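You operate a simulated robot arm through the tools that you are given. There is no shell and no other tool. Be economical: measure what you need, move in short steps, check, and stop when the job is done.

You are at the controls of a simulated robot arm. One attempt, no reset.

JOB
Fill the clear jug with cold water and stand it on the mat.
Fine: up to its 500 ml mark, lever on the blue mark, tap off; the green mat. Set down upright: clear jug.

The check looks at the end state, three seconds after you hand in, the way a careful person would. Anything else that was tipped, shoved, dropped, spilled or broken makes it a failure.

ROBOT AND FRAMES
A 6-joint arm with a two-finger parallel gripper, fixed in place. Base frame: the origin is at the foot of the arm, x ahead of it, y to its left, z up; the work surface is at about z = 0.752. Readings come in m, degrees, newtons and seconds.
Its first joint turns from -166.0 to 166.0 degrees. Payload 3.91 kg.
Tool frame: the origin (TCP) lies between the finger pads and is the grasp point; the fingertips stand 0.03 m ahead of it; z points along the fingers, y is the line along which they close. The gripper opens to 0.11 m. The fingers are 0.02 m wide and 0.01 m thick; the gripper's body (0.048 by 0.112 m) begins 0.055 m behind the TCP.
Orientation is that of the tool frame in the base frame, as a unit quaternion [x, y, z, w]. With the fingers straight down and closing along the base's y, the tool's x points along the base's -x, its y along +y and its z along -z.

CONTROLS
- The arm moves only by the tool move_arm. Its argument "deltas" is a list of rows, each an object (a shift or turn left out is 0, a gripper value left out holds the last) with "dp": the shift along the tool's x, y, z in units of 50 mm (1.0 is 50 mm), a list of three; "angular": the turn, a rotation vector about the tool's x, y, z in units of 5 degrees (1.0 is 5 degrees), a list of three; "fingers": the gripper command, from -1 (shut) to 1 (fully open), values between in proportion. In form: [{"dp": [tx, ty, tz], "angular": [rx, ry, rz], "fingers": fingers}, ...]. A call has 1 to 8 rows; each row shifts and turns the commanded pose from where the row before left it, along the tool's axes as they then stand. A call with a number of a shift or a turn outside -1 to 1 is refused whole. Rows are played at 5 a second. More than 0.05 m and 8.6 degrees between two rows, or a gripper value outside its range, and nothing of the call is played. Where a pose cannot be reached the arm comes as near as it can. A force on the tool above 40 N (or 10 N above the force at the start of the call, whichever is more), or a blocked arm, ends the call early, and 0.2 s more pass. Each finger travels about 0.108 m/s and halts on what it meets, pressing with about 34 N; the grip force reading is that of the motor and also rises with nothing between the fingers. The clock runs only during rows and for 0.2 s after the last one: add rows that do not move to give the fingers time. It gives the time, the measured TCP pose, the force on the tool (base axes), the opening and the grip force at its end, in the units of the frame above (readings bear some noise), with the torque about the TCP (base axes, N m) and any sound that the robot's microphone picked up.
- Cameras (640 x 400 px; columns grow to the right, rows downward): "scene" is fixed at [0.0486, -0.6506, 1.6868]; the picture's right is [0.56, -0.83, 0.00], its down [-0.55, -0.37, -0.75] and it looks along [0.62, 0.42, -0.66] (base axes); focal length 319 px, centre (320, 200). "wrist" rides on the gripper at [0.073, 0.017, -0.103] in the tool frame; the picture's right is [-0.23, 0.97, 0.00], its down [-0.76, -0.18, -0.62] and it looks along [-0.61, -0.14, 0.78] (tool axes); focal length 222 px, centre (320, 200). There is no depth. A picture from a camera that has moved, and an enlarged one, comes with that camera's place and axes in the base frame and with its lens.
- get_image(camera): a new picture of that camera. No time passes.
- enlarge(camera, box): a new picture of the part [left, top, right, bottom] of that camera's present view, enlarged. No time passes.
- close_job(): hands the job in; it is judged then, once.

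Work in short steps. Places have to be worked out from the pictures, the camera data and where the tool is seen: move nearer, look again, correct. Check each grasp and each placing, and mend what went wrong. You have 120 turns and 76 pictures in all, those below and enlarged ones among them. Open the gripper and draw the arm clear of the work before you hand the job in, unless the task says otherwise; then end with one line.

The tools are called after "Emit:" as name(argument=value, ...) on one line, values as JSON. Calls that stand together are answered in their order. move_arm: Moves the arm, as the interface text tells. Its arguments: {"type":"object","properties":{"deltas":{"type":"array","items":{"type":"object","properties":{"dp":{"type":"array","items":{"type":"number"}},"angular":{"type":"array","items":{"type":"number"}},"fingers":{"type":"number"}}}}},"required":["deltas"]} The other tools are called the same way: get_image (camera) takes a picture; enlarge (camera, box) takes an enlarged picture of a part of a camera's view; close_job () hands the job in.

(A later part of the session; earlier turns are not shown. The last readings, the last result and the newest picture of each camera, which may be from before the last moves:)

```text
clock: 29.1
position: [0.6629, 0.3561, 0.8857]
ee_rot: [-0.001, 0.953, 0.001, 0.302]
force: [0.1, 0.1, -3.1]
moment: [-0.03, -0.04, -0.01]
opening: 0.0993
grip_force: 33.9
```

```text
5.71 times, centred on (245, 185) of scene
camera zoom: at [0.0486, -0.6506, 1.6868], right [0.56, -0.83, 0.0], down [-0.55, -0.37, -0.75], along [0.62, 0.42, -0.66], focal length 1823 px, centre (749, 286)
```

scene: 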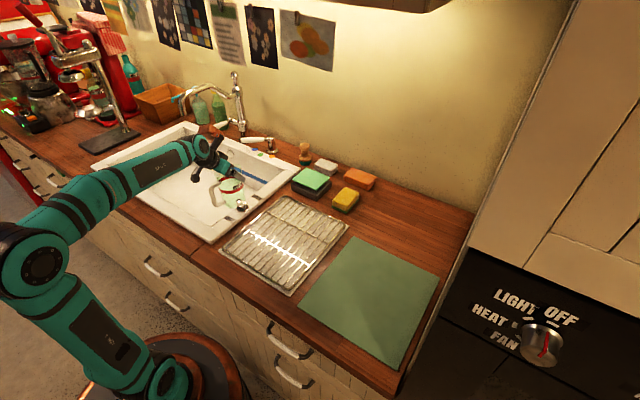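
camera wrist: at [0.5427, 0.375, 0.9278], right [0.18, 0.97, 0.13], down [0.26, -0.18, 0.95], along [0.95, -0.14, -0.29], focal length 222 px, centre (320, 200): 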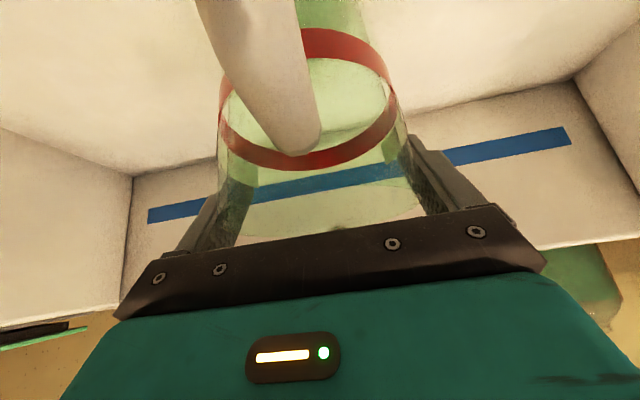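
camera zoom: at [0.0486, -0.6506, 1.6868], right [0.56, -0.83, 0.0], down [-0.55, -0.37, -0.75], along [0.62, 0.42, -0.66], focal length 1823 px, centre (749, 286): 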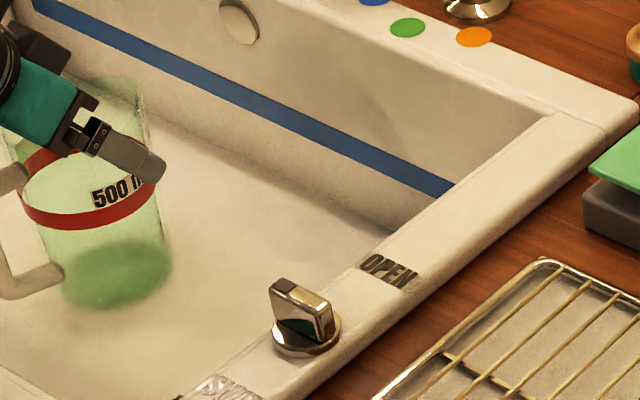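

The jug pivoted slightly in the pads. I lower about 2 mm to touch and open slowly so it settles flat on the floor.

Emit:
move_arm(deltas=[{"dp": [0.025, 0, 0.035]}, {"fingers": 0.86}, {"fingers": 0.9}, {"fingers": 1}, {}, {}])

Emit:
get_image(camera="wrist")

Emit:
enlarge(camera="scene", box=[195, 140, 285, 220])

```text
clock: 30.5
position: [0.6616, 0.3568, 0.8843]
ee_rot: [-0.001, 0.953, 0.002, 0.303]
force: [0.0, -0.5, 0.5]
moment: [0.02, 0.0, 0.01]
opening: 0.1102
grip_force: 0.2
```

```text
29 pictures are left
camera wrist: at [0.5428, 0.3748, 0.9261], right [0.18, 0.97, 0.13], down [0.26, -0.18, 0.95], along [0.95, -0.14, -0.29], focal length 222 px, centre (320, 200)
```

wrist: 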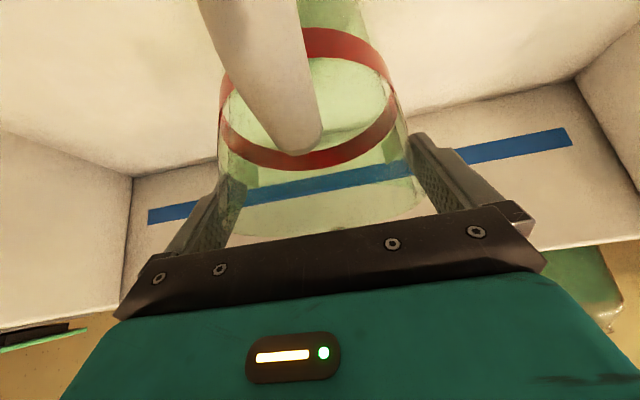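

```text
5.00 times, centred on (240, 180) of scene
camera zoom: at [0.0486, -0.6506, 1.6868], right [0.56, -0.83, 0.0], down [-0.55, -0.37, -0.75], along [0.62, 0.42, -0.66], focal length 1595 px, centre (720, 300)
```

zoom: 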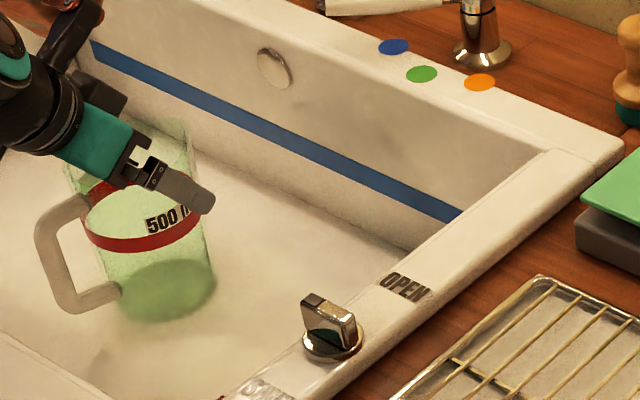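

The jug stands upright under the mouth. I withdraw along the tool axis, back and up.

Emit:
move_arm(deltas=[{"dp": [0, 0, -0.5]}, {"dp": [0, 0, -0.8]}, {"dp": [0, 0, -0.8]}, {"dp": [0, 0, -0.9]}, {}])

Emit:
get_image(camera="wrist")

Emit:
enlarge(camera="scene", box=[165, 70, 285, 220])

```text
clock: 31.7
position: [0.5768, 0.3582, 1.0088]
ee_rot: [0.0, 0.953, 0.001, 0.302]
force: [1.0, -0.3, -0.1]
moment: [-0.01, 0.03, -0.03]
opening: 0.1101
grip_force: 0.1
```

```text
27 pictures are left
camera wrist: at [0.4569, 0.3752, 1.0501], right [0.18, 0.97, 0.13], down [0.26, -0.18, 0.95], along [0.95, -0.14, -0.29], focal length 222 px, centre (320, 200)
```

wrist: 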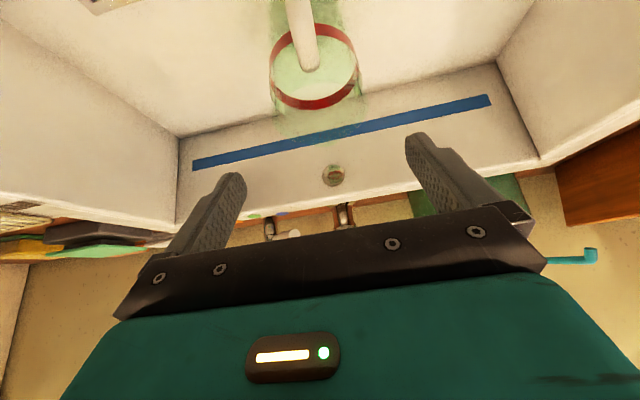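

```text
2.67 times, centred on (225, 145) of scene
camera zoom: at [0.0486, -0.6506, 1.6868], right [0.56, -0.83, 0.0], down [-0.55, -0.37, -0.75], along [0.62, 0.42, -0.66], focal length 850 px, centre (573, 347)
```

zoom: 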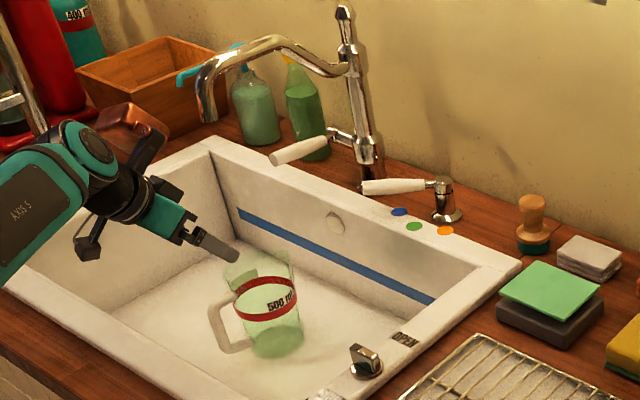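

The jug is at (0.660,0.360), centred under the mouth at (0.656,0.357). Next I go to the left of the spout and reorient the tool to horizontal, yawed so the arm stays out of the water stream.

Emit:
move_arm(deltas=[{"dp": [0, 0.7, -0.3]}, {"dp": [0, 0.7, -0.3]}, {"dp": [0, 0.7, -0.3]}, {"dp": [0, 0.7, -0.3]}, {"angular": [0, -1, 0]}, {"angular": [0, -1, 0]}, {"angular": [0, -1, 0]}, {"angular": [0, -1, 0]}])

Emit:
move_arm(deltas=[{"angular": [0, -1, 0]}, {"angular": [0, -1, 0]}, {"angular": [0, -1, 0]}, {"angular": [0, -1, 0]}, {"angular": [0, -1, 0]}, {"angular": [0, -1, 0]}, {"angular": [0, -1, 0]}, {}])

Emit:
get_image(camera="scene")

```text
clock: 33.5
position: [0.5418, 0.4954, 1.0558]
ee_rot: [0.0, 0.885, 0.001, 0.465]
force: [0.1, 0.5, -0.6]
moment: [0.0, -0.01, -0.03]
opening: 0.1101
grip_force: 0.1
```

```text
clock: 35.3
position: [0.5424, 0.4954, 1.056]
ee_rot: [0.001, 0.705, 0.0, 0.709]
force: [-0.9, 0.3, -0.4]
moment: [-0.01, 0.0, 0.02]
opening: 0.1099
grip_force: 0.1
```

```text
25 pictures are left
```

scene: 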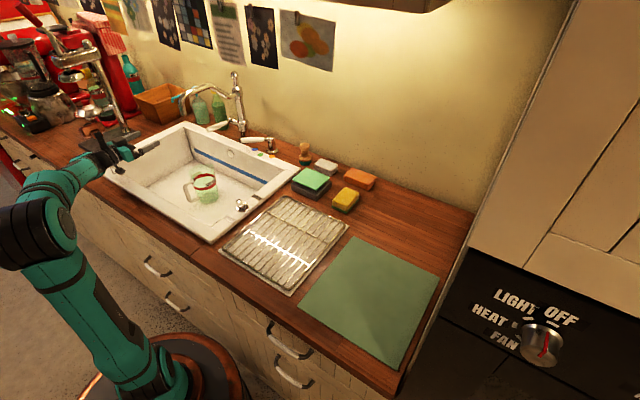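

Horizontal now. I roll +90° about the tool axis.

Emit:
move_arm(deltas=[{"angular": [0, 0, 1]}, {"angular": [0, 0, 1]}, {"angular": [0, 0, 1]}, {"angular": [0, 0, 1]}, {"angular": [0, 0, 1]}, {"angular": [0, 0, 1]}, {"angular": [0, 0, 1]}, {"angular": [0, 0, 1]}])

Emit:
move_arm(deltas=[{"angular": [0, 0, 1]}, {"angular": [0, 0, 1]}, {"angular": [0, 0, 1]}, {"angular": [0, 0, 1]}, {"angular": [0, 0, 1]}, {"angular": [0, 0, 1]}, {"angular": [0, 0, 1]}, {"angular": [0, 0, 1]}])

Emit:
move_arm(deltas=[{"angular": [0, 0, 1]}, {"angular": [0, 0, 1]}, {"angular": [0, -1, 0]}, {"angular": [0, -1, 0]}, {"angular": [0, -1, 0]}, {"angular": [0, -1, 0]}, {"angular": [0, -1, 0]}, {"angular": [0, -1, 0]}])

Emit:
get_image(camera="scene")

Emit:
get_image(camera="wrist")

```text
clock: 37.1
position: [0.5416, 0.4966, 1.0563]
ee_rot: [0.241, 0.663, 0.243, 0.666]
force: [0.0, -0.1, -0.5]
moment: [0.0, 0.03, -0.01]
opening: 0.11
grip_force: 0.0
```

```text
clock: 38.9
position: [0.5349, 0.5091, 1.1737]
ee_rot: [0.428, 0.582, 0.406, 0.56]
force: [1.2, 1.3, -1.3]
moment: [-0.04, -0.05, -0.05]
opening: 0.1102
grip_force: 0.1
out of reach, approached as far as the arm can: row 4, 5, 6, 7, 8
```

```text
clock: 40.7
position: [0.5351, 0.5119, 1.2282]
ee_rot: [0.548, 0.405, 0.295, 0.67]
force: [-1.6, -1.1, 0.0]
moment: [-0.01, 0.02, 0.01]
opening: 0.1098
grip_force: 0.1
out of reach, approached as far as the arm can: row 1, 2, 3, 4, 5, 6
```

```text
24 pictures are left
```

scene: 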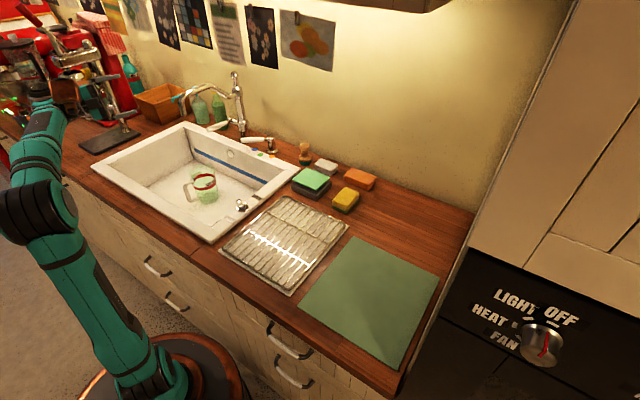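

```text
23 pictures are left
camera wrist: at [0.4826, 0.6283, 1.2208], right [-0.07, 0.03, 1.0], down [-0.93, -0.37, -0.05], along [0.37, -0.93, 0.05], focal length 222 px, centre (320, 200)
```

wrist: 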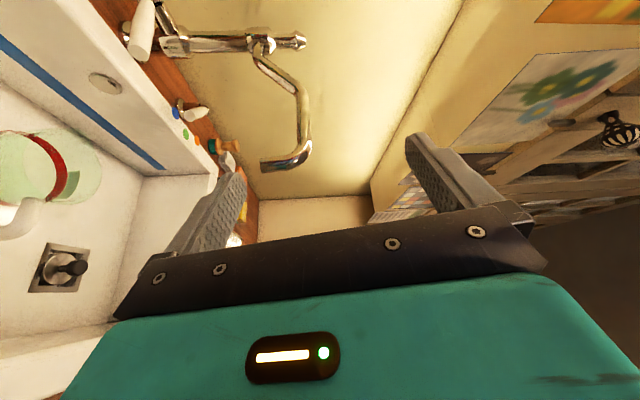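

The pose is close but hit reach limits near x=0.54. I shift the command outward (+x), where it should become reachable.

Emit:
move_arm(deltas=[{"dp": [0.4, 0, 0.45]}, {"dp": [0.4, 0, 0.45]}, {"dp": [0.4, 0, 0.45]}, {}, {}])

Emit:
get_image(camera="scene")

```text
clock: 41.9
position: [0.6242, 0.5292, 1.2189]
ee_rot: [0.547, 0.403, 0.297, 0.67]
force: [1.3, 0.6, 0.4]
moment: [0.0, -0.02, 0.02]
opening: 0.11
grip_force: 0.0
```

```text
22 pictures are left
```

scene: 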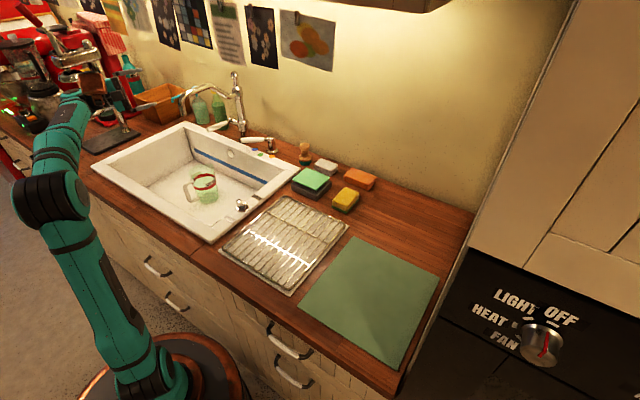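

The command is now at the reachable pose, and the tool is nearly horizontal with a 30° yaw. I move to a pre-contact position in front of the tap lever.

Emit:
move_arm(deltas=[{"dp": [0.156, -0.74, 0.33]}, {"dp": [0.156, -0.74, 0.33]}, {"dp": [0.156, -0.74, 0.33]}, {"dp": [0.156, -0.74, 0.33]}, {"dp": [0.156, -0.74, 0.33]}, {"dp": [0.156, -0.74, 0.33]}, {}])

Emit:
get_image(camera="wrist")

Emit:
enlarge(camera="scene", box=[150, 60, 300, 220])

```text
clock: 43.5
position: [0.7634, 0.5357, 1.1752]
ee_rot: [0.549, 0.41, 0.288, 0.669]
force: [-0.6, -0.1, -0.9]
moment: [0.01, -0.01, 0.03]
opening: 0.1099
grip_force: 0.1
out of reach, approached as far as the arm can: row 1, 2, 3, 4, 5, 6
```

```text
21 pictures are left
camera wrist: at [0.7099, 0.6513, 1.1672], right [-0.05, 0.04, 1.0], down [-0.93, -0.37, -0.03], along [0.37, -0.93, 0.05], focal length 222 px, centre (320, 200)
```

wrist: 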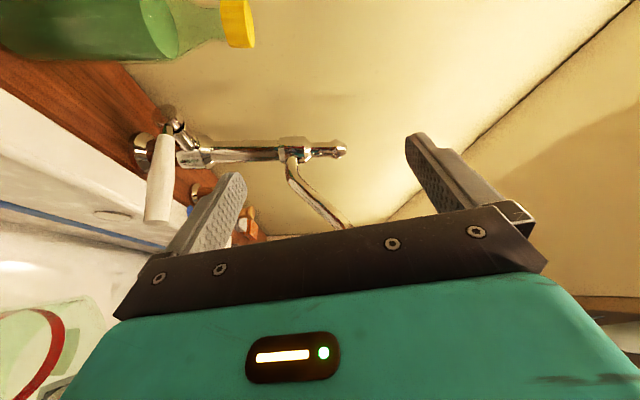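

```text
2.50 times, centred on (225, 140) of scene
camera zoom: at [0.0486, -0.6506, 1.6868], right [0.56, -0.83, 0.0], down [-0.55, -0.37, -0.75], along [0.62, 0.42, -0.66], focal length 797 px, centre (558, 350)
```

zoom: 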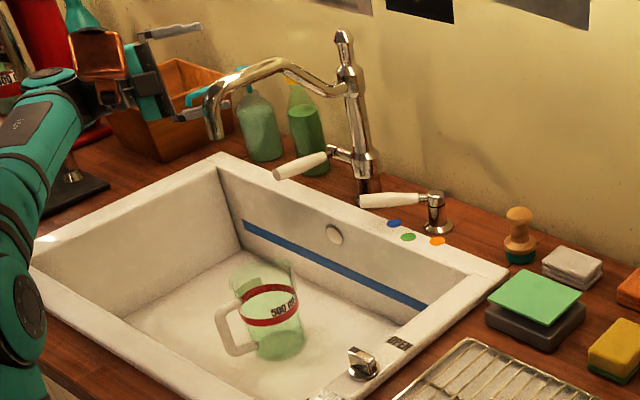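

With this roll a wrist limit blocks the descent. I unroll by 35° to about 42°, so that the open fingers straddle the lever diagonally, and back off in x.

Emit:
move_arm(deltas=[{"dp": [0, 0, -0.5], "angular": [0, 0, -1]}, {"dp": [0, 0, -0.5], "angular": [0, 0, -1]}, {"angular": [0, 0, -1]}, {"angular": [0, 0, -1]}, {"angular": [0, 0, -1]}, {"angular": [0, 0, -1]}, {"angular": [0, 0, -1]}, {}])

```text
clock: 45.3
position: [0.7194, 0.56, 1.1704]
ee_rot: [0.401, 0.549, 0.083, 0.728]
force: [-0.5, 0.7, -0.3]
moment: [-0.02, 0.02, 0.02]
opening: 0.11
grip_force: 0.2
```

Roll is about 45° now, with the tool axis at (0.87,-0.49,0.08). I try the pre-contact position again.

Emit:
move_arm(deltas=[{"dp": [0.3, -0.7, 0.14]}, {"dp": [0.3, -0.7, 0.14]}, {"dp": [0.3, -0.7, 0.14]}, {"dp": [0.3, -0.7, 0.14]}, {"dp": [0.3, -0.7, 0.14]}, {}])

Emit:
get_image(camera="wrist")

```text
clock: 46.7
position: [0.7222, 0.4667, 0.9989]
ee_rot: [0.402, 0.549, 0.083, 0.728]
force: [-0.2, -0.7, 0.0]
moment: [-0.04, 0.01, 0.03]
opening: 0.1101
grip_force: 0.1
```

```text
19 pictures are left
camera wrist: at [0.6645, 0.571, 0.949], right [0.22, 0.52, 0.82], down [-0.89, -0.24, 0.39], along [0.4, -0.82, 0.41], focal length 222 px, centre (320, 200)
```

wrist: 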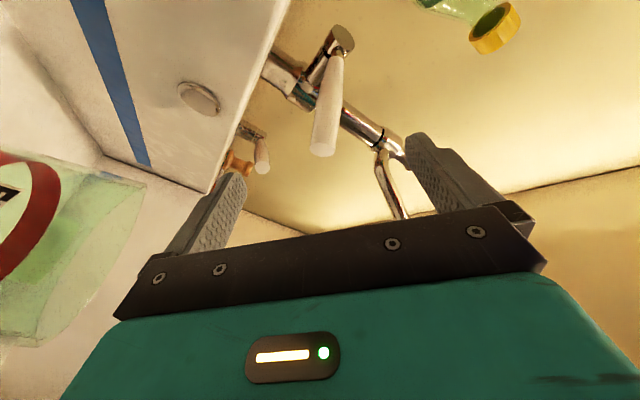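

Reached. The lever sits between the open fingers (tip at about (0.786,0.424,1.011)). I advance along the tool axis to straddle it, then narrow the gap to about 50 mm.

Emit:
move_arm(deltas=[{"dp": [0.02, 0.02, 0.62]}, {"dp": [0.02, 0.02, 0.62]}, {"dp": [0.02, 0.02, 0.62]}, {"fingers": 0.2}, {"fingers": -0.1}, {}])

Emit:
get_image(camera="wrist")

Emit:
enlarge(camera="scene", box=[150, 60, 290, 210])

```text
clock: 48.1
position: [0.8051, 0.4276, 1.0047]
ee_rot: [0.401, 0.549, 0.082, 0.728]
force: [1.1, -0.1, 0.7]
moment: [0.02, -0.02, 0.04]
opening: 0.0495
grip_force: 0.0
```

```text
18 pictures are left
camera wrist: at [0.747, 0.531, 0.9551], right [0.22, 0.52, 0.82], down [-0.89, -0.24, 0.39], along [0.4, -0.82, 0.41], focal length 222 px, centre (320, 200)
```

wrist: 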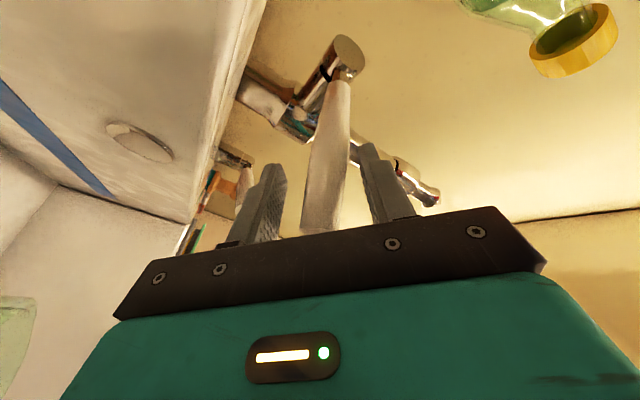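

```text
2.67 times, centred on (220, 135) of scene
camera zoom: at [0.0486, -0.6506, 1.6868], right [0.56, -0.83, 0.0], down [-0.55, -0.37, -0.75], along [0.62, 0.42, -0.66], focal length 850 px, centre (587, 373)
```

zoom: 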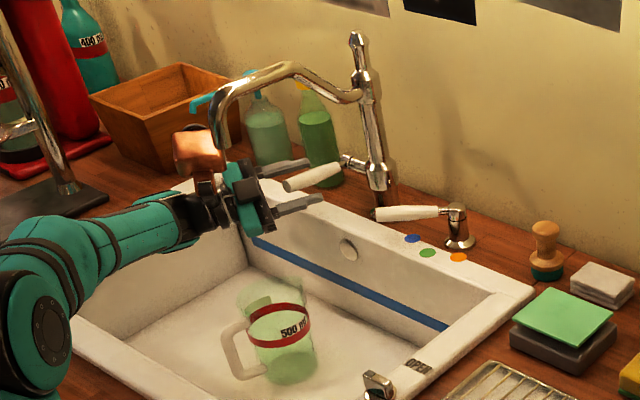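

The lever is trapped between the fingers and the stream path is clear. I raise the gripper gently to test whether the lever lifts, and watch force and sound.

Emit:
move_arm(deltas=[{"dp": [-0.22, 0.2, 0.02]}, {"dp": [-0.22, 0.2, 0.02]}, {}])

```text
clock: 48.9
position: [0.8048, 0.4255, 1.0366]
ee_rot: [0.401, 0.549, 0.084, 0.729]
force: [0.2, -1.5, -0.1]
moment: [0.0, -0.01, 0.0]
opening: 0.0499
grip_force: 0.5
```

Emit:
move_arm(deltas=[{"dp": [-0.15, 0.135, 0.015]}, {}])

Emit:
enlarge(camera="scene", box=[150, 60, 290, 210])

```text
clock: 49.5
position: [0.8042, 0.4263, 1.0472]
ee_rot: [0.402, 0.549, 0.083, 0.728]
force: [-0.1, -0.2, -0.5]
moment: [0.02, 0.0, -0.04]
opening: 0.0499
grip_force: 0.8
```

```text
2.67 times, centred on (220, 135) of scene
camera zoom: at [0.0486, -0.6506, 1.6868], right [0.56, -0.83, 0.0], down [-0.55, -0.37, -0.75], along [0.62, 0.42, -0.66], focal length 850 px, centre (587, 373)
```

zoom: 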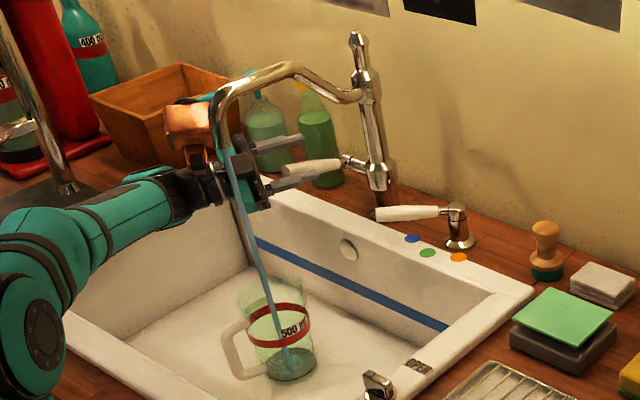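

Lifting opens the tap, and cold (blue) water runs into the jug. I wait about 1.2 s and check the level.

Emit:
move_arm(deltas=[{}, {}, {}, {}, {}])

Emit:
enlarge(camera="scene", box=[205, 150, 275, 210])

```text
clock: 50.7
position: [0.8028, 0.4246, 1.0457]
ee_rot: [0.401, 0.549, 0.082, 0.729]
force: [0.3, -0.7, -0.7]
moment: [0.01, -0.01, 0.04]
opening: 0.0497
grip_force: 0.5
```

```text
6.67 times, centred on (240, 180) of scene
camera zoom: at [0.0486, -0.6506, 1.6868], right [0.56, -0.83, 0.0], down [-0.55, -0.37, -0.75], along [0.62, 0.42, -0.66], focal length 2126 px, centre (853, 333)
```

zoom: 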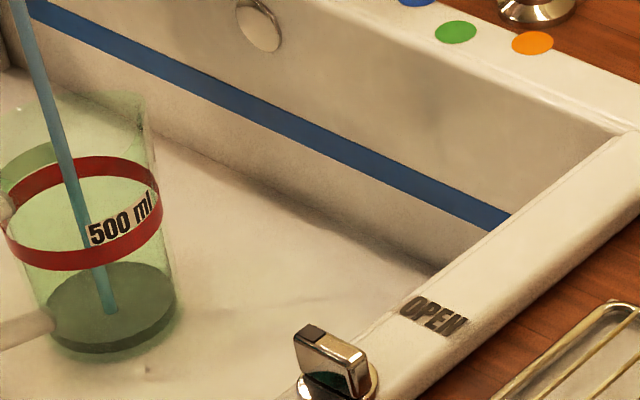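

The level is about 10% after 1.7 s. I wait about 7 s more.

Emit:
move_arm(deltas=[{}, {}, {}, {}, {}, {}, {}, {}])

Emit:
move_arm(deltas=[{}, {}, {}, {}, {}, {}, {}, {}])

Emit:
enlarge(camera="scene", box=[200, 155, 260, 210])

```text
clock: 52.5
position: [0.8037, 0.4257, 1.0465]
ee_rot: [0.402, 0.549, 0.083, 0.728]
force: [0.5, -0.3, 0.3]
moment: [-0.01, -0.01, -0.02]
opening: 0.0498
grip_force: 0.1
```

```text
clock: 54.3
position: [0.8032, 0.4257, 1.0475]
ee_rot: [0.4, 0.55, 0.083, 0.728]
force: [0.6, -1.1, -0.1]
moment: [0.0, 0.02, -0.03]
opening: 0.05
grip_force: 0.1
```

```text
7.27 times, centred on (230, 182) of scene
camera zoom: at [0.0486, -0.6506, 1.6868], right [0.56, -0.83, 0.0], down [-0.55, -0.37, -0.75], along [0.62, 0.42, -0.66], focal length 2320 px, centre (974, 327)
```

zoom: 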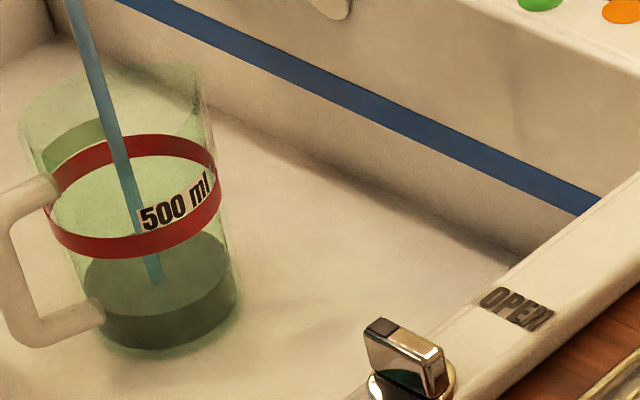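

The level is about 155 ml after about 5.3 s (≈29 ml/s). I wait 7.2 s, then check again.

Emit:
move_arm(deltas=[{}, {}, {}, {}, {}, {}, {}, {}])

Emit:
move_arm(deltas=[{}, {}, {}, {}, {}, {}, {}, {}])

Emit:
move_arm(deltas=[{}, {}, {}, {}, {}, {}, {}, {}])

Emit:
move_arm(deltas=[{}, {}, {}, {}, {}, {}, {}, {}])

Emit:
enlarge(camera="scene", box=[200, 155, 260, 210])

```text
clock: 56.1
position: [0.8044, 0.4266, 1.048]
ee_rot: [0.401, 0.549, 0.082, 0.728]
force: [0.0, 0.2, -0.7]
moment: [0.02, -0.01, 0.0]
opening: 0.0499
grip_force: 0.3
```

```text
clock: 57.9
position: [0.8042, 0.4244, 1.048]
ee_rot: [0.401, 0.549, 0.083, 0.728]
force: [-0.4, -0.7, 0.0]
moment: [-0.03, 0.0, 0.01]
opening: 0.0496
grip_force: 0.2
```

```text
clock: 59.7
position: [0.8042, 0.4251, 1.0477]
ee_rot: [0.402, 0.549, 0.083, 0.728]
force: [-0.5, -0.7, -0.3]
moment: [-0.01, 0.01, 0.01]
opening: 0.0496
grip_force: 0.5
```

```text
clock: 61.5
position: [0.8042, 0.4246, 1.0478]
ee_rot: [0.402, 0.549, 0.082, 0.728]
force: [-0.3, -0.1, 0.2]
moment: [-0.02, 0.02, -0.02]
opening: 0.0495
grip_force: 0.2
```

```text
7.27 times, centred on (230, 182) of scene
camera zoom: at [0.0486, -0.6506, 1.6868], right [0.56, -0.83, 0.0], down [-0.55, -0.37, -0.75], along [0.62, 0.42, -0.66], focal length 2320 px, centre (974, 327)
```

zoom: 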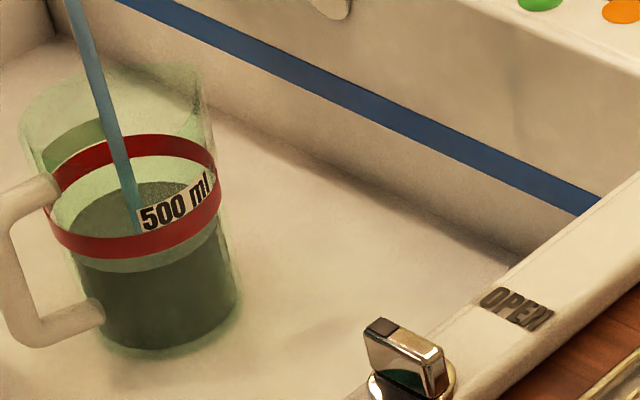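

About 31 px remain to the band centre at about 6.4 px/s. I wait 2.8 s and look again.

Emit:
move_arm(deltas=[{}, {}, {}, {}, {}, {}, {}, {}])

Emit:
move_arm(deltas=[{}, {}, {}, {}])

Emit:
enlarge(camera="scene", box=[200, 160, 240, 200])

```text
clock: 63.3
position: [0.8037, 0.4238, 1.0472]
ee_rot: [0.401, 0.549, 0.083, 0.728]
force: [0.4, 0.6, -0.5]
moment: [-0.01, -0.02, -0.04]
opening: 0.0498
grip_force: 0.5
```

```text
clock: 64.3
position: [0.806, 0.4257, 1.0473]
ee_rot: [0.402, 0.549, 0.083, 0.728]
force: [0.7, -0.6, -0.1]
moment: [-0.05, 0.01, 0.02]
opening: 0.0497
grip_force: 0.3
```

```text
10.00 times, centred on (220, 180) of scene
camera zoom: at [0.0486, -0.6506, 1.6868], right [0.56, -0.83, 0.0], down [-0.55, -0.37, -0.75], along [0.62, 0.42, -0.66], focal length 3190 px, centre (1320, 400)
```

zoom: 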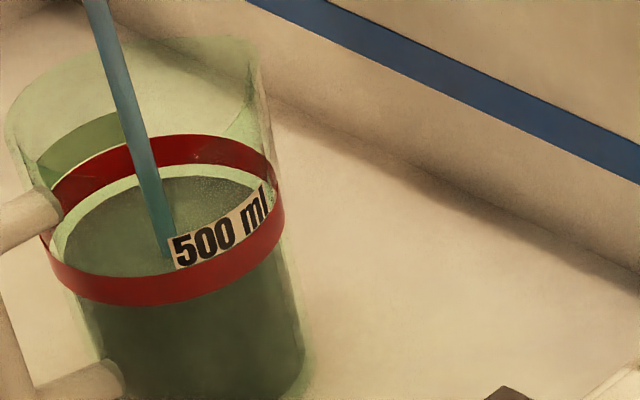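

The surface is about 2 s below the band centre. I wait 1.2 s, then lower about 62 mm to push the lever shut with the upper finger.

Emit:
move_arm(deltas=[{}, {}, {}, {}, {}, {}, {"dp": [0.454, -0.4185, -0.047]}, {"dp": [0.454, -0.4185, -0.047]}])

Emit:
enlarge(camera="scene", box=[160, 70, 280, 210])

```text
clock: 66.1
position: [0.8017, 0.4275, 0.9891]
ee_rot: [0.402, 0.548, 0.085, 0.729]
force: [0.4, 12.8, 22.3]
moment: [-0.21, -0.86, 0.43]
opening: 0.0616
grip_force: 11.7
```

```text
2.86 times, centred on (220, 140) of scene
camera zoom: at [0.0486, -0.6506, 1.6868], right [0.56, -0.83, 0.0], down [-0.55, -0.37, -0.75], along [0.62, 0.42, -0.66], focal length 911 px, centre (606, 371)
```

zoom: 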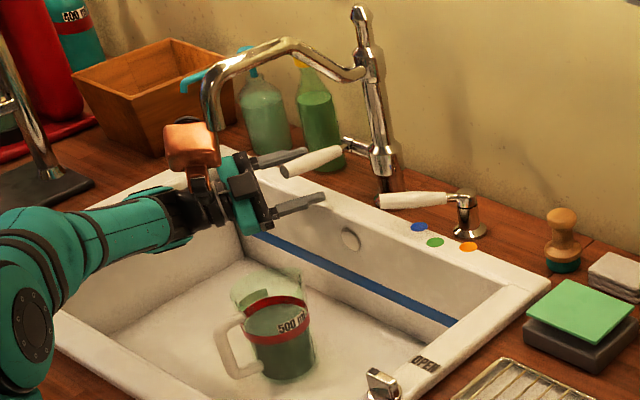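

The flow has stopped and the lever is at its stop. I relieve the pressure, open the fingers, and check the level.

Emit:
move_arm(deltas=[{"dp": [-0.2, 0.18, 0.02]}, {"fingers": 1}, {}, {}])

Emit:
enlarge(camera="scene", box=[200, 160, 240, 200])

```text
clock: 67.1
position: [0.8032, 0.4267, 0.9995]
ee_rot: [0.402, 0.549, 0.083, 0.728]
force: [-0.5, -0.5, 0.8]
moment: [0.01, 0.01, 0.04]
opening: 0.11
grip_force: 0.0
```

```text
10.00 times, centred on (220, 180) of scene
camera zoom: at [0.0486, -0.6506, 1.6868], right [0.56, -0.83, 0.0], down [-0.55, -0.37, -0.75], along [0.62, 0.42, -0.66], focal length 3190 px, centre (1320, 400)
```

zoom: 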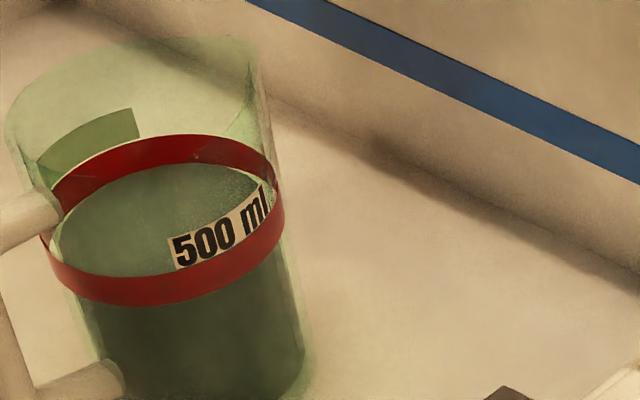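

The surface sits within the band, essentially at its centre, and the tap is off. I retreat along the tool axis to the left of the spout.

Emit:
move_arm(deltas=[{"dp": [0, 0, -0.8]}, {"dp": [0, 0, -0.9]}, {"dp": [0, 0, -0.9]}, {"dp": [0, 0, -0.9]}, {"dp": [0, 0, -0.9]}, {"dp": [-0.4, 0.4, 0]}, {"dp": [-0.4, 0.4, 0]}, {}])

Emit:
move_arm(deltas=[{"angular": [0, 0, -1]}, {"angular": [0, 0, -1]}, {"angular": [0, 0, -1]}, {"angular": [0, 0, -1]}, {"angular": [0, 0, -1]}, {"angular": [0, 0, -1]}, {"angular": [0, 0, -1]}, {"angular": [0, 0, -1]}])

Emit:
get_image(camera="scene")

```text
clock: 68.4
position: [0.5966, 0.531, 1.0049]
ee_rot: [0.405, 0.545, 0.085, 0.729]
force: [34.1, -84.3, 38.6]
moment: [-0.63, -0.17, 0.19]
opening: 0.11
grip_force: 0.1
stopped in row 6: the force on the tool passed its limit at 144 N (the readings are from after the stop); the commanded pose is now the measured one
```

```text
clock: 68.8
position: [0.5989, 0.5337, 1.0115]
ee_rot: [0.386, 0.557, 0.065, 0.733]
force: [-41.3, -138.0, 6.7]
moment: [-8.79, 3.32, 12.88]
opening: 0.1102
grip_force: 0.0
stopped in row 2: the force on the tool passed its limit at 113 N (the readings are from after the stop); the commanded pose is now the measured one
```

```text
9 pictures are left
```

scene: 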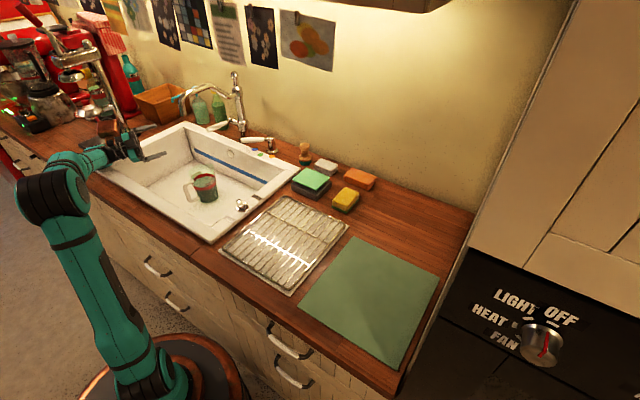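

The wrist hit the stand at the left of the sink. I back off along the way I came.

Emit:
move_arm(deltas=[{"dp": [0, 0, 0.5]}, {"dp": [0, 0, 0.6]}, {}])

Emit:
enlarge(camera="scene", box=[20, 20, 260, 200])

```text
clock: 69.7
position: [0.6486, 0.5144, 1.0126]
ee_rot: [0.384, 0.559, 0.066, 0.732]
force: [0.3, 0.0, -0.4]
moment: [0.01, 0.01, 0.02]
opening: 0.1099
grip_force: 0.1
```

```text
2.22 times, centred on (140, 110) of scene
camera zoom: at [0.0486, -0.6506, 1.6868], right [0.56, -0.83, 0.0], down [-0.55, -0.37, -0.75], along [0.62, 0.42, -0.66], focal length 709 px, centre (720, 400)
```

zoom: 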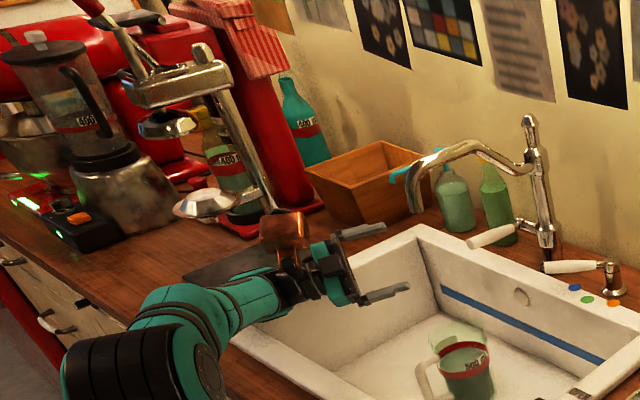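

The stand looks unmoved. I raise while unwinding the 30° yaw, which swings the wrist away from the stand.

Emit:
move_arm(deltas=[{"dp": [-0.46, 0.38, 0.05], "angular": [-0.766, 0.638, 0.082]}, {"dp": [-0.46, 0.38, 0.05], "angular": [-0.766, 0.638, 0.082]}, {"dp": [-0.46, 0.38, 0.05], "angular": [-0.766, 0.638, 0.082]}, {"dp": [-0.46, 0.38, 0.05], "angular": [-0.766, 0.638, 0.082]}, {"dp": [-0.46, 0.38, 0.05], "angular": [-0.766, 0.638, 0.082]}, {"dp": [-0.46, 0.38, 0.05], "angular": [-0.766, 0.638, 0.082]}, {}])

```text
clock: 71.2
position: [0.649, 0.5121, 1.1932]
ee_rot: [0.226, 0.639, 0.255, 0.69]
force: [0.3, 0.9, -0.2]
moment: [0.01, 0.03, 0.01]
opening: 0.11
grip_force: 0.0
```

I unroll and pitch the tool back to the 35° carrying orientation here, clear of the spout.

Emit:
move_arm(deltas=[{"angular": [0, 0, -1]}, {"angular": [0, 0, -1]}, {"angular": [0, 0, -1]}, {"angular": [0, 0, -1]}, {"angular": [0, 0, -1]}, {"angular": [0, 0, -1]}, {"angular": [0, 0, -1]}, {"angular": [0, 0, -0.94]}])

Emit:
move_arm(deltas=[{"angular": [0, 1, 0]}, {"angular": [0, 1, 0]}, {"angular": [0, 1, 0]}, {"angular": [0, 1, 0]}, {"angular": [0, 1, 0]}, {"angular": [0, 1, 0]}, {"angular": [0, 1, 0]}, {"angular": [0, 1, 0]}])

Emit:
move_arm(deltas=[{"angular": [0, 1, 0]}, {"angular": [0, 1, 0]}, {"angular": [0, 1, 0]}, {"angular": [0, 1, 0]}, {}])

```text
clock: 73.0
position: [0.6501, 0.5148, 1.1914]
ee_rot: [-0.004, 0.678, 0.004, 0.735]
force: [0.4, -0.8, 0.1]
moment: [0.01, 0.0, -0.01]
opening: 0.1099
grip_force: 0.0
```

```text
clock: 74.8
position: [0.6489, 0.5156, 1.1904]
ee_rot: [-0.005, 0.889, 0.003, 0.457]
force: [-0.4, 0.0, -0.1]
moment: [0.0, 0.0, -0.02]
opening: 0.11
grip_force: 0.1
```

```text
clock: 76.0
position: [0.65, 0.5138, 1.1921]
ee_rot: [-0.006, 0.955, 0.002, 0.298]
force: [0.4, -0.1, 0.5]
moment: [0.01, -0.04, -0.02]
opening: 0.1099
grip_force: 0.0
```

Orientation restored. I back off in -x past the spout, then move in line with the jug (y≈0.36).

Emit:
move_arm(deltas=[{"dp": [0.655, 0, -0.46]}, {"dp": [0.655, 0, -0.46]}, {"dp": [0.655, 0, -0.46]}, {"dp": [0, -0.77, 0]}, {"dp": [0, -0.77, 0]}, {"dp": [0, -0.77, 0]}, {"dp": [0, -0.77, 0]}, {}])

Emit:
get_image(camera="wrist")

```text
clock: 77.8
position: [0.5281, 0.3556, 1.1923]
ee_rot: [-0.006, 0.955, 0.002, 0.297]
force: [-0.2, -0.5, 0.0]
moment: [0.01, 0.0, -0.02]
opening: 0.11
grip_force: 0.0
```

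```text
7 pictures are left
camera wrist: at [0.4085, 0.3722, 1.2363], right [0.17, 0.98, 0.13], down [0.28, -0.17, 0.95], along [0.95, -0.13, -0.3], focal length 222 px, centre (320, 200)
```

wrist: 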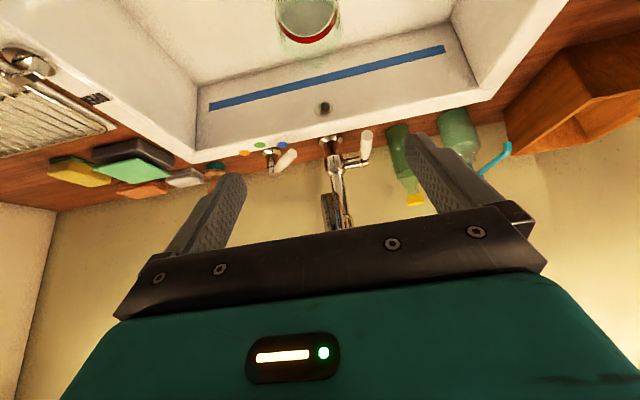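

I descend to the spot I withdrew from earlier, just behind and above the jug.

Emit:
move_arm(deltas=[{"dp": [0.26, 0.012, 0.712]}, {"dp": [0.26, 0.012, 0.712]}, {"dp": [0.26, 0.012, 0.712]}, {"dp": [0.26, 0.012, 0.712]}, {"dp": [0.26, 0.012, 0.712]}, {}])

Emit:
get_image(camera="wrist")

```text
clock: 79.2
position: [0.5811, 0.3616, 1.0063]
ee_rot: [-0.006, 0.955, 0.002, 0.298]
force: [-0.1, 0.1, 0.3]
moment: [0.01, 0.0, 0.01]
opening: 0.11
grip_force: 0.0
```

```text
6 pictures are left
camera wrist: at [0.4618, 0.3781, 1.0499], right [0.18, 0.98, 0.13], down [0.27, -0.17, 0.95], along [0.95, -0.13, -0.3], focal length 222 px, centre (320, 200)
```

wrist: 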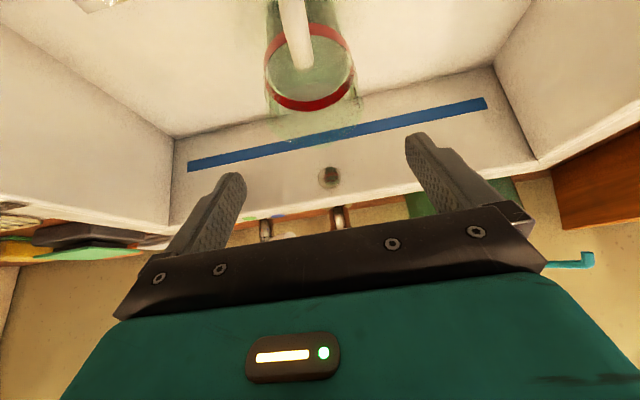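

The view matches the earlier withdrawal with a ~4 mm y offset. I advance along the tool axis with a small y correction to straddle the jug.

Emit:
move_arm(deltas=[{"dp": [0.017, -0.04, 0.73]}, {"dp": [0.017, -0.04, 0.73]}, {"dp": [0.017, 0, 0.5]}, {"dp": [0.01, 0, 0.5]}, {"dp": [0.01, 0, 0.46]}, {}])

Emit:
get_image(camera="wrist")

```text
clock: 80.7
position: [0.6593, 0.3612, 0.8861]
ee_rot: [-0.006, 0.955, 0.001, 0.298]
force: [0.3, 0.4, -0.1]
moment: [0.0, 0.01, -0.01]
opening: 0.1099
grip_force: 0.0
```

```text
5 pictures are left
camera wrist: at [0.5398, 0.3766, 0.9311], right [0.18, 0.98, 0.13], down [0.28, -0.17, 0.95], along [0.95, -0.13, -0.3], focal length 222 px, centre (320, 200)
```

wrist: 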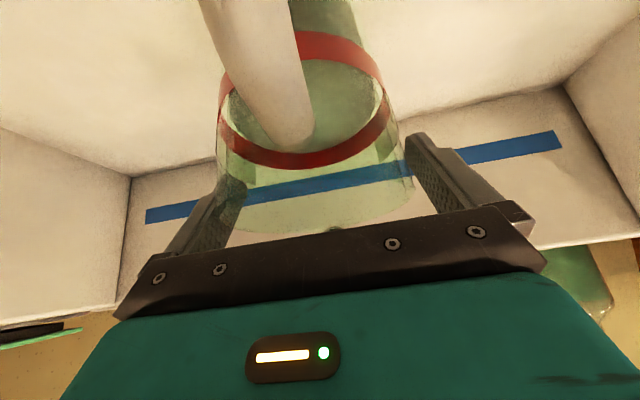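

Straddled. I nudge 3 mm in -y and close gently, then lift 15 mm.

Emit:
move_arm(deltas=[{"dp": [0, -0.06, 0]}, {"fingers": 0.85}, {"fingers": 0.7}, {"fingers": -1}, {}, {}, {}])

Emit:
move_arm(deltas=[{"dp": [-0.057, 0, -0.082]}, {"dp": [-0.057, 0, -0.082]}, {"dp": [-0.057, 0, -0.082]}, {}, {}])

```text
clock: 82.2
position: [0.6583, 0.3582, 0.8881]
ee_rot: [-0.005, 0.955, 0.002, 0.297]
force: [0.0, -0.2, 1.2]
moment: [-0.07, -0.04, 0.01]
opening: 0.0988
grip_force: 34.4
```

```text
clock: 83.5
position: [0.6582, 0.3574, 0.9018]
ee_rot: [-0.006, 0.954, 0.002, 0.298]
force: [0.4, -0.1, -6.4]
moment: [-0.03, -0.14, -0.01]
opening: 0.0989
grip_force: 33.9
```

Emit:
move_arm(deltas=[{"dp": [-0.057, 0, -0.082]}, {"dp": [-0.057, 0, -0.082]}, {"dp": [-0.057, 0, -0.082]}, {}, {}])

Emit:
enlarge(camera="scene", box=[185, 130, 265, 210])

```text
clock: 84.7
position: [0.6589, 0.3562, 0.9166]
ee_rot: [-0.006, 0.955, 0.002, 0.298]
force: [-0.6, 0.0, -6.8]
moment: [-0.02, -0.13, 0.0]
opening: 0.0989
grip_force: 33.8
```

```text
5.00 times, centred on (225, 170) of scene
camera zoom: at [0.0486, -0.6506, 1.6868], right [0.56, -0.83, 0.0], down [-0.55, -0.37, -0.75], along [0.62, 0.42, -0.66], focal length 1595 px, centre (795, 350)
```

zoom: 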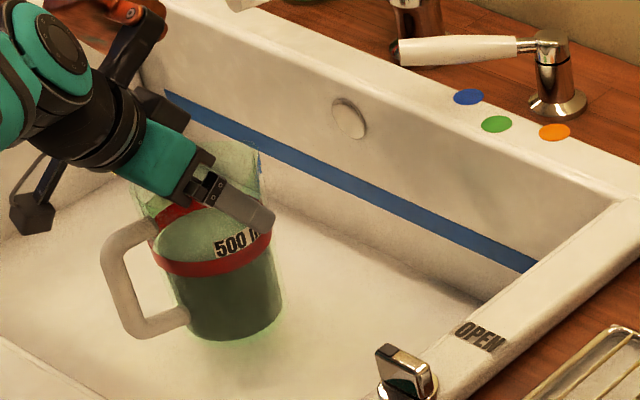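

Held upright and clear of the floor. I carry it gently: up a little below the spout mouth, then out in -y before lifting higher.

Emit:
move_arm(deltas=[{"dp": [-0.17, 0, -0.247]}, {"dp": [-0.17, 0, -0.247]}, {"dp": [-0.17, -0.2, -0.247]}, {"dp": [0, -0.5, 0]}, {"dp": [0, -0.7, 0]}, {"dp": [0, -0.7, 0]}, {"dp": [0, -0.7, 0]}, {"dp": [0, -0.5, 0]}])

Emit:
move_arm(deltas=[{"dp": [-0.3, 0, -0.43]}, {"dp": [-0.34, 0, -0.49]}, {"dp": [-0.34, 0, -0.49]}, {"dp": [-0.34, 0, -0.49]}, {"dp": [-0.34, 0, -0.49]}, {"dp": [-0.34, 0, -0.49]}, {"dp": [-0.34, 0, -0.49]}, {"dp": [-0.34, 0, -0.49]}])

```text
clock: 86.5
position: [0.662, 0.1887, 0.9598]
ee_rot: [-0.006, 0.955, 0.002, 0.298]
force: [0.4, 0.2, -7.7]
moment: [0.0, -0.14, 0.0]
opening: 0.0991
grip_force: 33.8
```

```text
clock: 88.2
position: [0.6654, 0.1925, 1.1982]
ee_rot: [-0.006, 0.955, 0.002, 0.297]
force: [0.4, -0.1, -7.1]
moment: [-0.02, -0.14, 0.0]
opening: 0.099
grip_force: 34.4
```

I carry it over toward the mat, moving -x and -y at height.

Emit:
move_arm(deltas=[{"dp": [0.287, -0.5, -0.2]}, {"dp": [0.287, -0.75, -0.2]}, {"dp": [0.287, -0.75, -0.2]}, {"dp": [0.287, -0.75, -0.2]}, {"dp": [0.287, -0.75, -0.2]}, {"dp": [0.287, -0.75, -0.2]}, {"dp": [0.287, -0.75, -0.2]}, {"dp": [0.287, -0.75, -0.2]}])

Emit:
move_arm(deltas=[{"dp": [0, -0.85, 0]}, {"dp": [0, -0.85, 0]}, {"dp": [0, -0.85, 0]}, {"dp": [0, -0.85, 0]}, {"dp": [0, -0.85, 0]}, {"dp": [0, -0.85, 0]}, {"dp": [0, -0.85, 0]}, {"dp": [0, -0.6, 0]}])

Emit:
get_image(camera="scene")

```text
clock: 90.0
position: [0.5276, -0.0988, 1.1961]
ee_rot: [-0.006, 0.955, 0.002, 0.297]
force: [0.9, 0.3, -8.2]
moment: [-0.05, -0.11, 0.0]
opening: 0.0986
grip_force: 34.2
```

```text
clock: 91.8
position: [0.5299, -0.4255, 1.1985]
ee_rot: [-0.006, 0.955, 0.002, 0.297]
force: [0.7, 0.4, -6.2]
moment: [-0.02, -0.11, -0.01]
opening: 0.0992
grip_force: 34.2
```

```text
3 pictures are left
```

scene: 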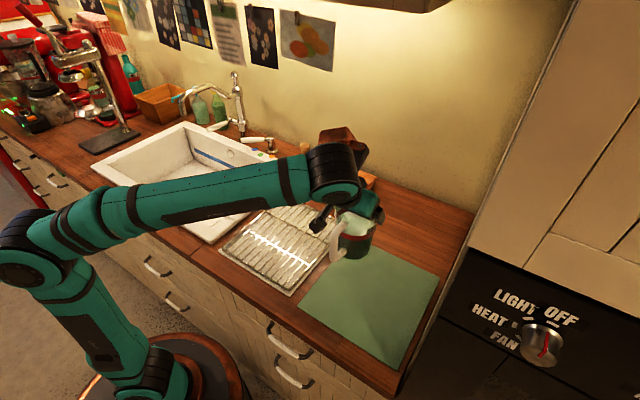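

The jug is above the mat. I shift 45 mm further in -y and descend to about 20 mm above the expected contact.

Emit:
move_arm(deltas=[{"dp": [0, -0.45, 0]}, {"dp": [0, -0.45, 0]}, {"dp": [0.227, 0, 0.329]}, {"dp": [0.227, 0, 0.329]}, {"dp": [0.227, 0, 0.329]}, {"dp": [0.227, 0, 0.329]}, {"dp": [0.227, 0, 0.329]}, {}])

Emit:
move_arm(deltas=[{"dp": [0.045, 0, 0.066]}, {"dp": [0.045, 0, 0.066]}, {}])

Emit:
move_arm(deltas=[{"dp": [0.045, 0, 0.066]}, {}])

```text
clock: 93.7
position: [0.5314, -0.4695, 1.0973]
ee_rot: [-0.006, 0.955, 0.003, 0.297]
force: [0.5, 0.5, -6.6]
moment: [-0.02, -0.12, 0.0]
opening: 0.0988
grip_force: 34.2
```

```text
clock: 94.5
position: [0.5303, -0.4705, 1.0875]
ee_rot: [-0.006, 0.955, 0.003, 0.298]
force: [-0.1, 0.3, -6.5]
moment: [-0.01, -0.14, 0.0]
opening: 0.099
grip_force: 33.9
```

```text
clock: 95.0
position: [0.5295, -0.4701, 1.0848]
ee_rot: [-0.006, 0.955, 0.003, 0.298]
force: [0.6, -0.6, -7.1]
moment: [0.03, -0.14, -0.05]
opening: 0.0991
grip_force: 34.1
```

No contact yet. I continue down in 3–4 mm steps.

Emit:
move_arm(deltas=[{"dp": [0.045, 0, 0.066]}, {}])

Emit:
move_arm(deltas=[{"dp": [0.034, 0, 0.05]}, {}])

Emit:
move_arm(deltas=[{"dp": [0.034, 0, 0.05]}, {}])

```text
clock: 95.7
position: [0.53, -0.4699, 1.0816]
ee_rot: [-0.006, 0.955, 0.003, 0.298]
force: [0.4, -0.2, -5.4]
moment: [0.03, -0.13, 0.03]
opening: 0.099
grip_force: 34.1
```

```text
clock: 96.2
position: [0.5294, -0.4696, 1.0794]
ee_rot: [-0.006, 0.955, 0.002, 0.297]
force: [0.2, -0.2, -7.5]
moment: [0.01, -0.15, 0.01]
opening: 0.0992
grip_force: 34.2
```

```text
clock: 96.8
position: [0.5309, -0.4698, 1.0749]
ee_rot: [-0.007, 0.955, 0.002, 0.298]
force: [-0.6, 0.0, -7.8]
moment: [0.01, -0.09, -0.01]
opening: 0.099
grip_force: 34.1
```

Emit:
move_arm(deltas=[{"dp": [0.034, 0, 0.05]}, {}])

Emit:
move_arm(deltas=[{"dp": [0.034, 0, 0.05]}, {}])

```text
clock: 97.5
position: [0.5313, -0.4699, 1.0722]
ee_rot: [-0.006, 0.955, 0.003, 0.298]
force: [-0.5, 0.6, -7.3]
moment: [0.03, -0.12, -0.01]
opening: 0.0991
grip_force: 33.7
```

```text
clock: 98.0
position: [0.5314, -0.4693, 1.0682]
ee_rot: [-0.005, 0.954, 0.002, 0.298]
force: [0.2, -0.4, -7.4]
moment: [-0.01, -0.15, -0.03]
opening: 0.0989
grip_force: 33.9
```

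Still hanging free. I keep going in small steps.

Emit:
move_arm(deltas=[{"dp": [0.034, 0, 0.05]}, {}])

Emit:
move_arm(deltas=[{"dp": [0.023, 0, 0.033]}, {}])

```text
clock: 98.7
position: [0.53, -0.4704, 1.0669]
ee_rot: [-0.006, 0.955, 0.002, 0.297]
force: [0.4, 0.2, -7.5]
moment: [-0.01, -0.1, -0.01]
opening: 0.0991
grip_force: 34.0
```

```text
clock: 99.2
position: [0.5316, -0.4697, 1.0646]
ee_rot: [-0.006, 0.955, 0.003, 0.298]
force: [-0.1, 0.2, -6.7]
moment: [-0.01, -0.12, -0.01]
opening: 0.099
grip_force: 33.9
```

Emit:
move_arm(deltas=[{"dp": [0.034, 0, 0.05]}, {}])

Emit:
enlarge(camera="scene", box=[300, 200, 430, 330])

```text
clock: 99.8
position: [0.5303, -0.4692, 1.0612]
ee_rot: [-0.006, 0.955, 0.003, 0.298]
force: [0.1, -0.7, -7.5]
moment: [0.0, -0.11, -0.01]
opening: 0.099
grip_force: 33.5
```

```text
3.08 times, centred on (365, 265) of scene
camera zoom: at [0.0486, -0.6506, 1.6868], right [0.56, -0.83, 0.0], down [-0.55, -0.37, -0.75], along [0.62, 0.42, -0.66], focal length 981 px, centre (182, 0)
```

zoom: 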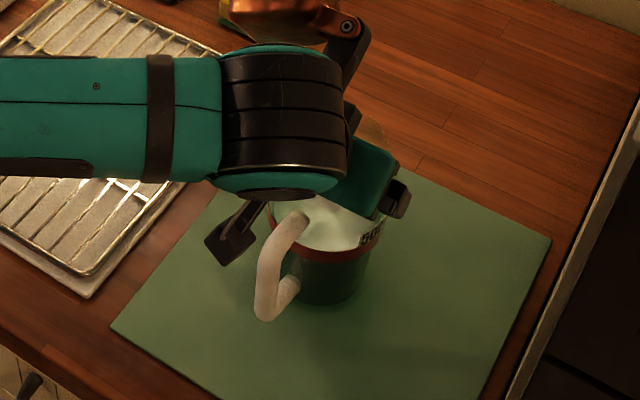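

The jug is well inside the mat, close above it. I continue the gentle descent.

Emit:
move_arm(deltas=[{"dp": [0.034, 0, 0.05]}, {}])

Emit:
move_arm(deltas=[{"dp": [0.034, 0, 0.05]}, {}])

```text
clock: 100.5
position: [0.5304, -0.4686, 1.0609]
ee_rot: [-0.006, 0.954, 0.001, 0.299]
force: [5.1, -3.1, 26.8]
moment: [-0.07, 0.36, 0.14]
opening: 0.099
grip_force: 34.3
```

```text
clock: 101.0
position: [0.5313, -0.4693, 1.0564]
ee_rot: [-0.006, 0.954, 0.002, 0.298]
force: [3.4, -5.8, 25.0]
moment: [0.02, 0.12, 0.1]
opening: 0.0988
grip_force: 33.9
```

Contact was at TCP z≈1.060. I ease up 1.5 mm to relieve the force, then open gently.

Emit:
move_arm(deltas=[{"dp": [-0.017, 0, -0.025]}, {}])

```text
clock: 101.7
position: [0.5302, -0.471, 1.0561]
ee_rot: [-0.005, 0.955, 0.003, 0.297]
force: [-0.4, 2.5, 1.8]
moment: [0.39, 0.05, 0.02]
opening: 0.0988
grip_force: 33.8
```

Force is near zero, with the jug resting on the mat. I open gradually and withdraw along the tool axis.

Emit:
move_arm(deltas=[{"fingers": 0.83}, {"fingers": 0.9}, {"fingers": 1}, {}, {}])

Emit:
move_arm(deltas=[{"dp": [0, 0, -0.3]}, {"dp": [0, 0, -0.5]}, {"dp": [0, 0, -0.7]}, {"dp": [0, 0, -0.8]}, {"dp": [0, 0, -0.9]}, {}])

```text
clock: 102.8
position: [0.5298, -0.4711, 1.0578]
ee_rot: [-0.006, 0.955, 0.002, 0.297]
force: [0.5, 0.2, 0.9]
moment: [0.0, 0.0, 0.03]
opening: 0.1102
grip_force: 0.1
```

```text
clock: 104.2
position: [0.4405, -0.4697, 1.1884]
ee_rot: [-0.006, 0.955, 0.002, 0.298]
force: [0.1, 0.1, 0.3]
moment: [-0.01, 0.0, 0.02]
opening: 0.1099
grip_force: 0.1
```

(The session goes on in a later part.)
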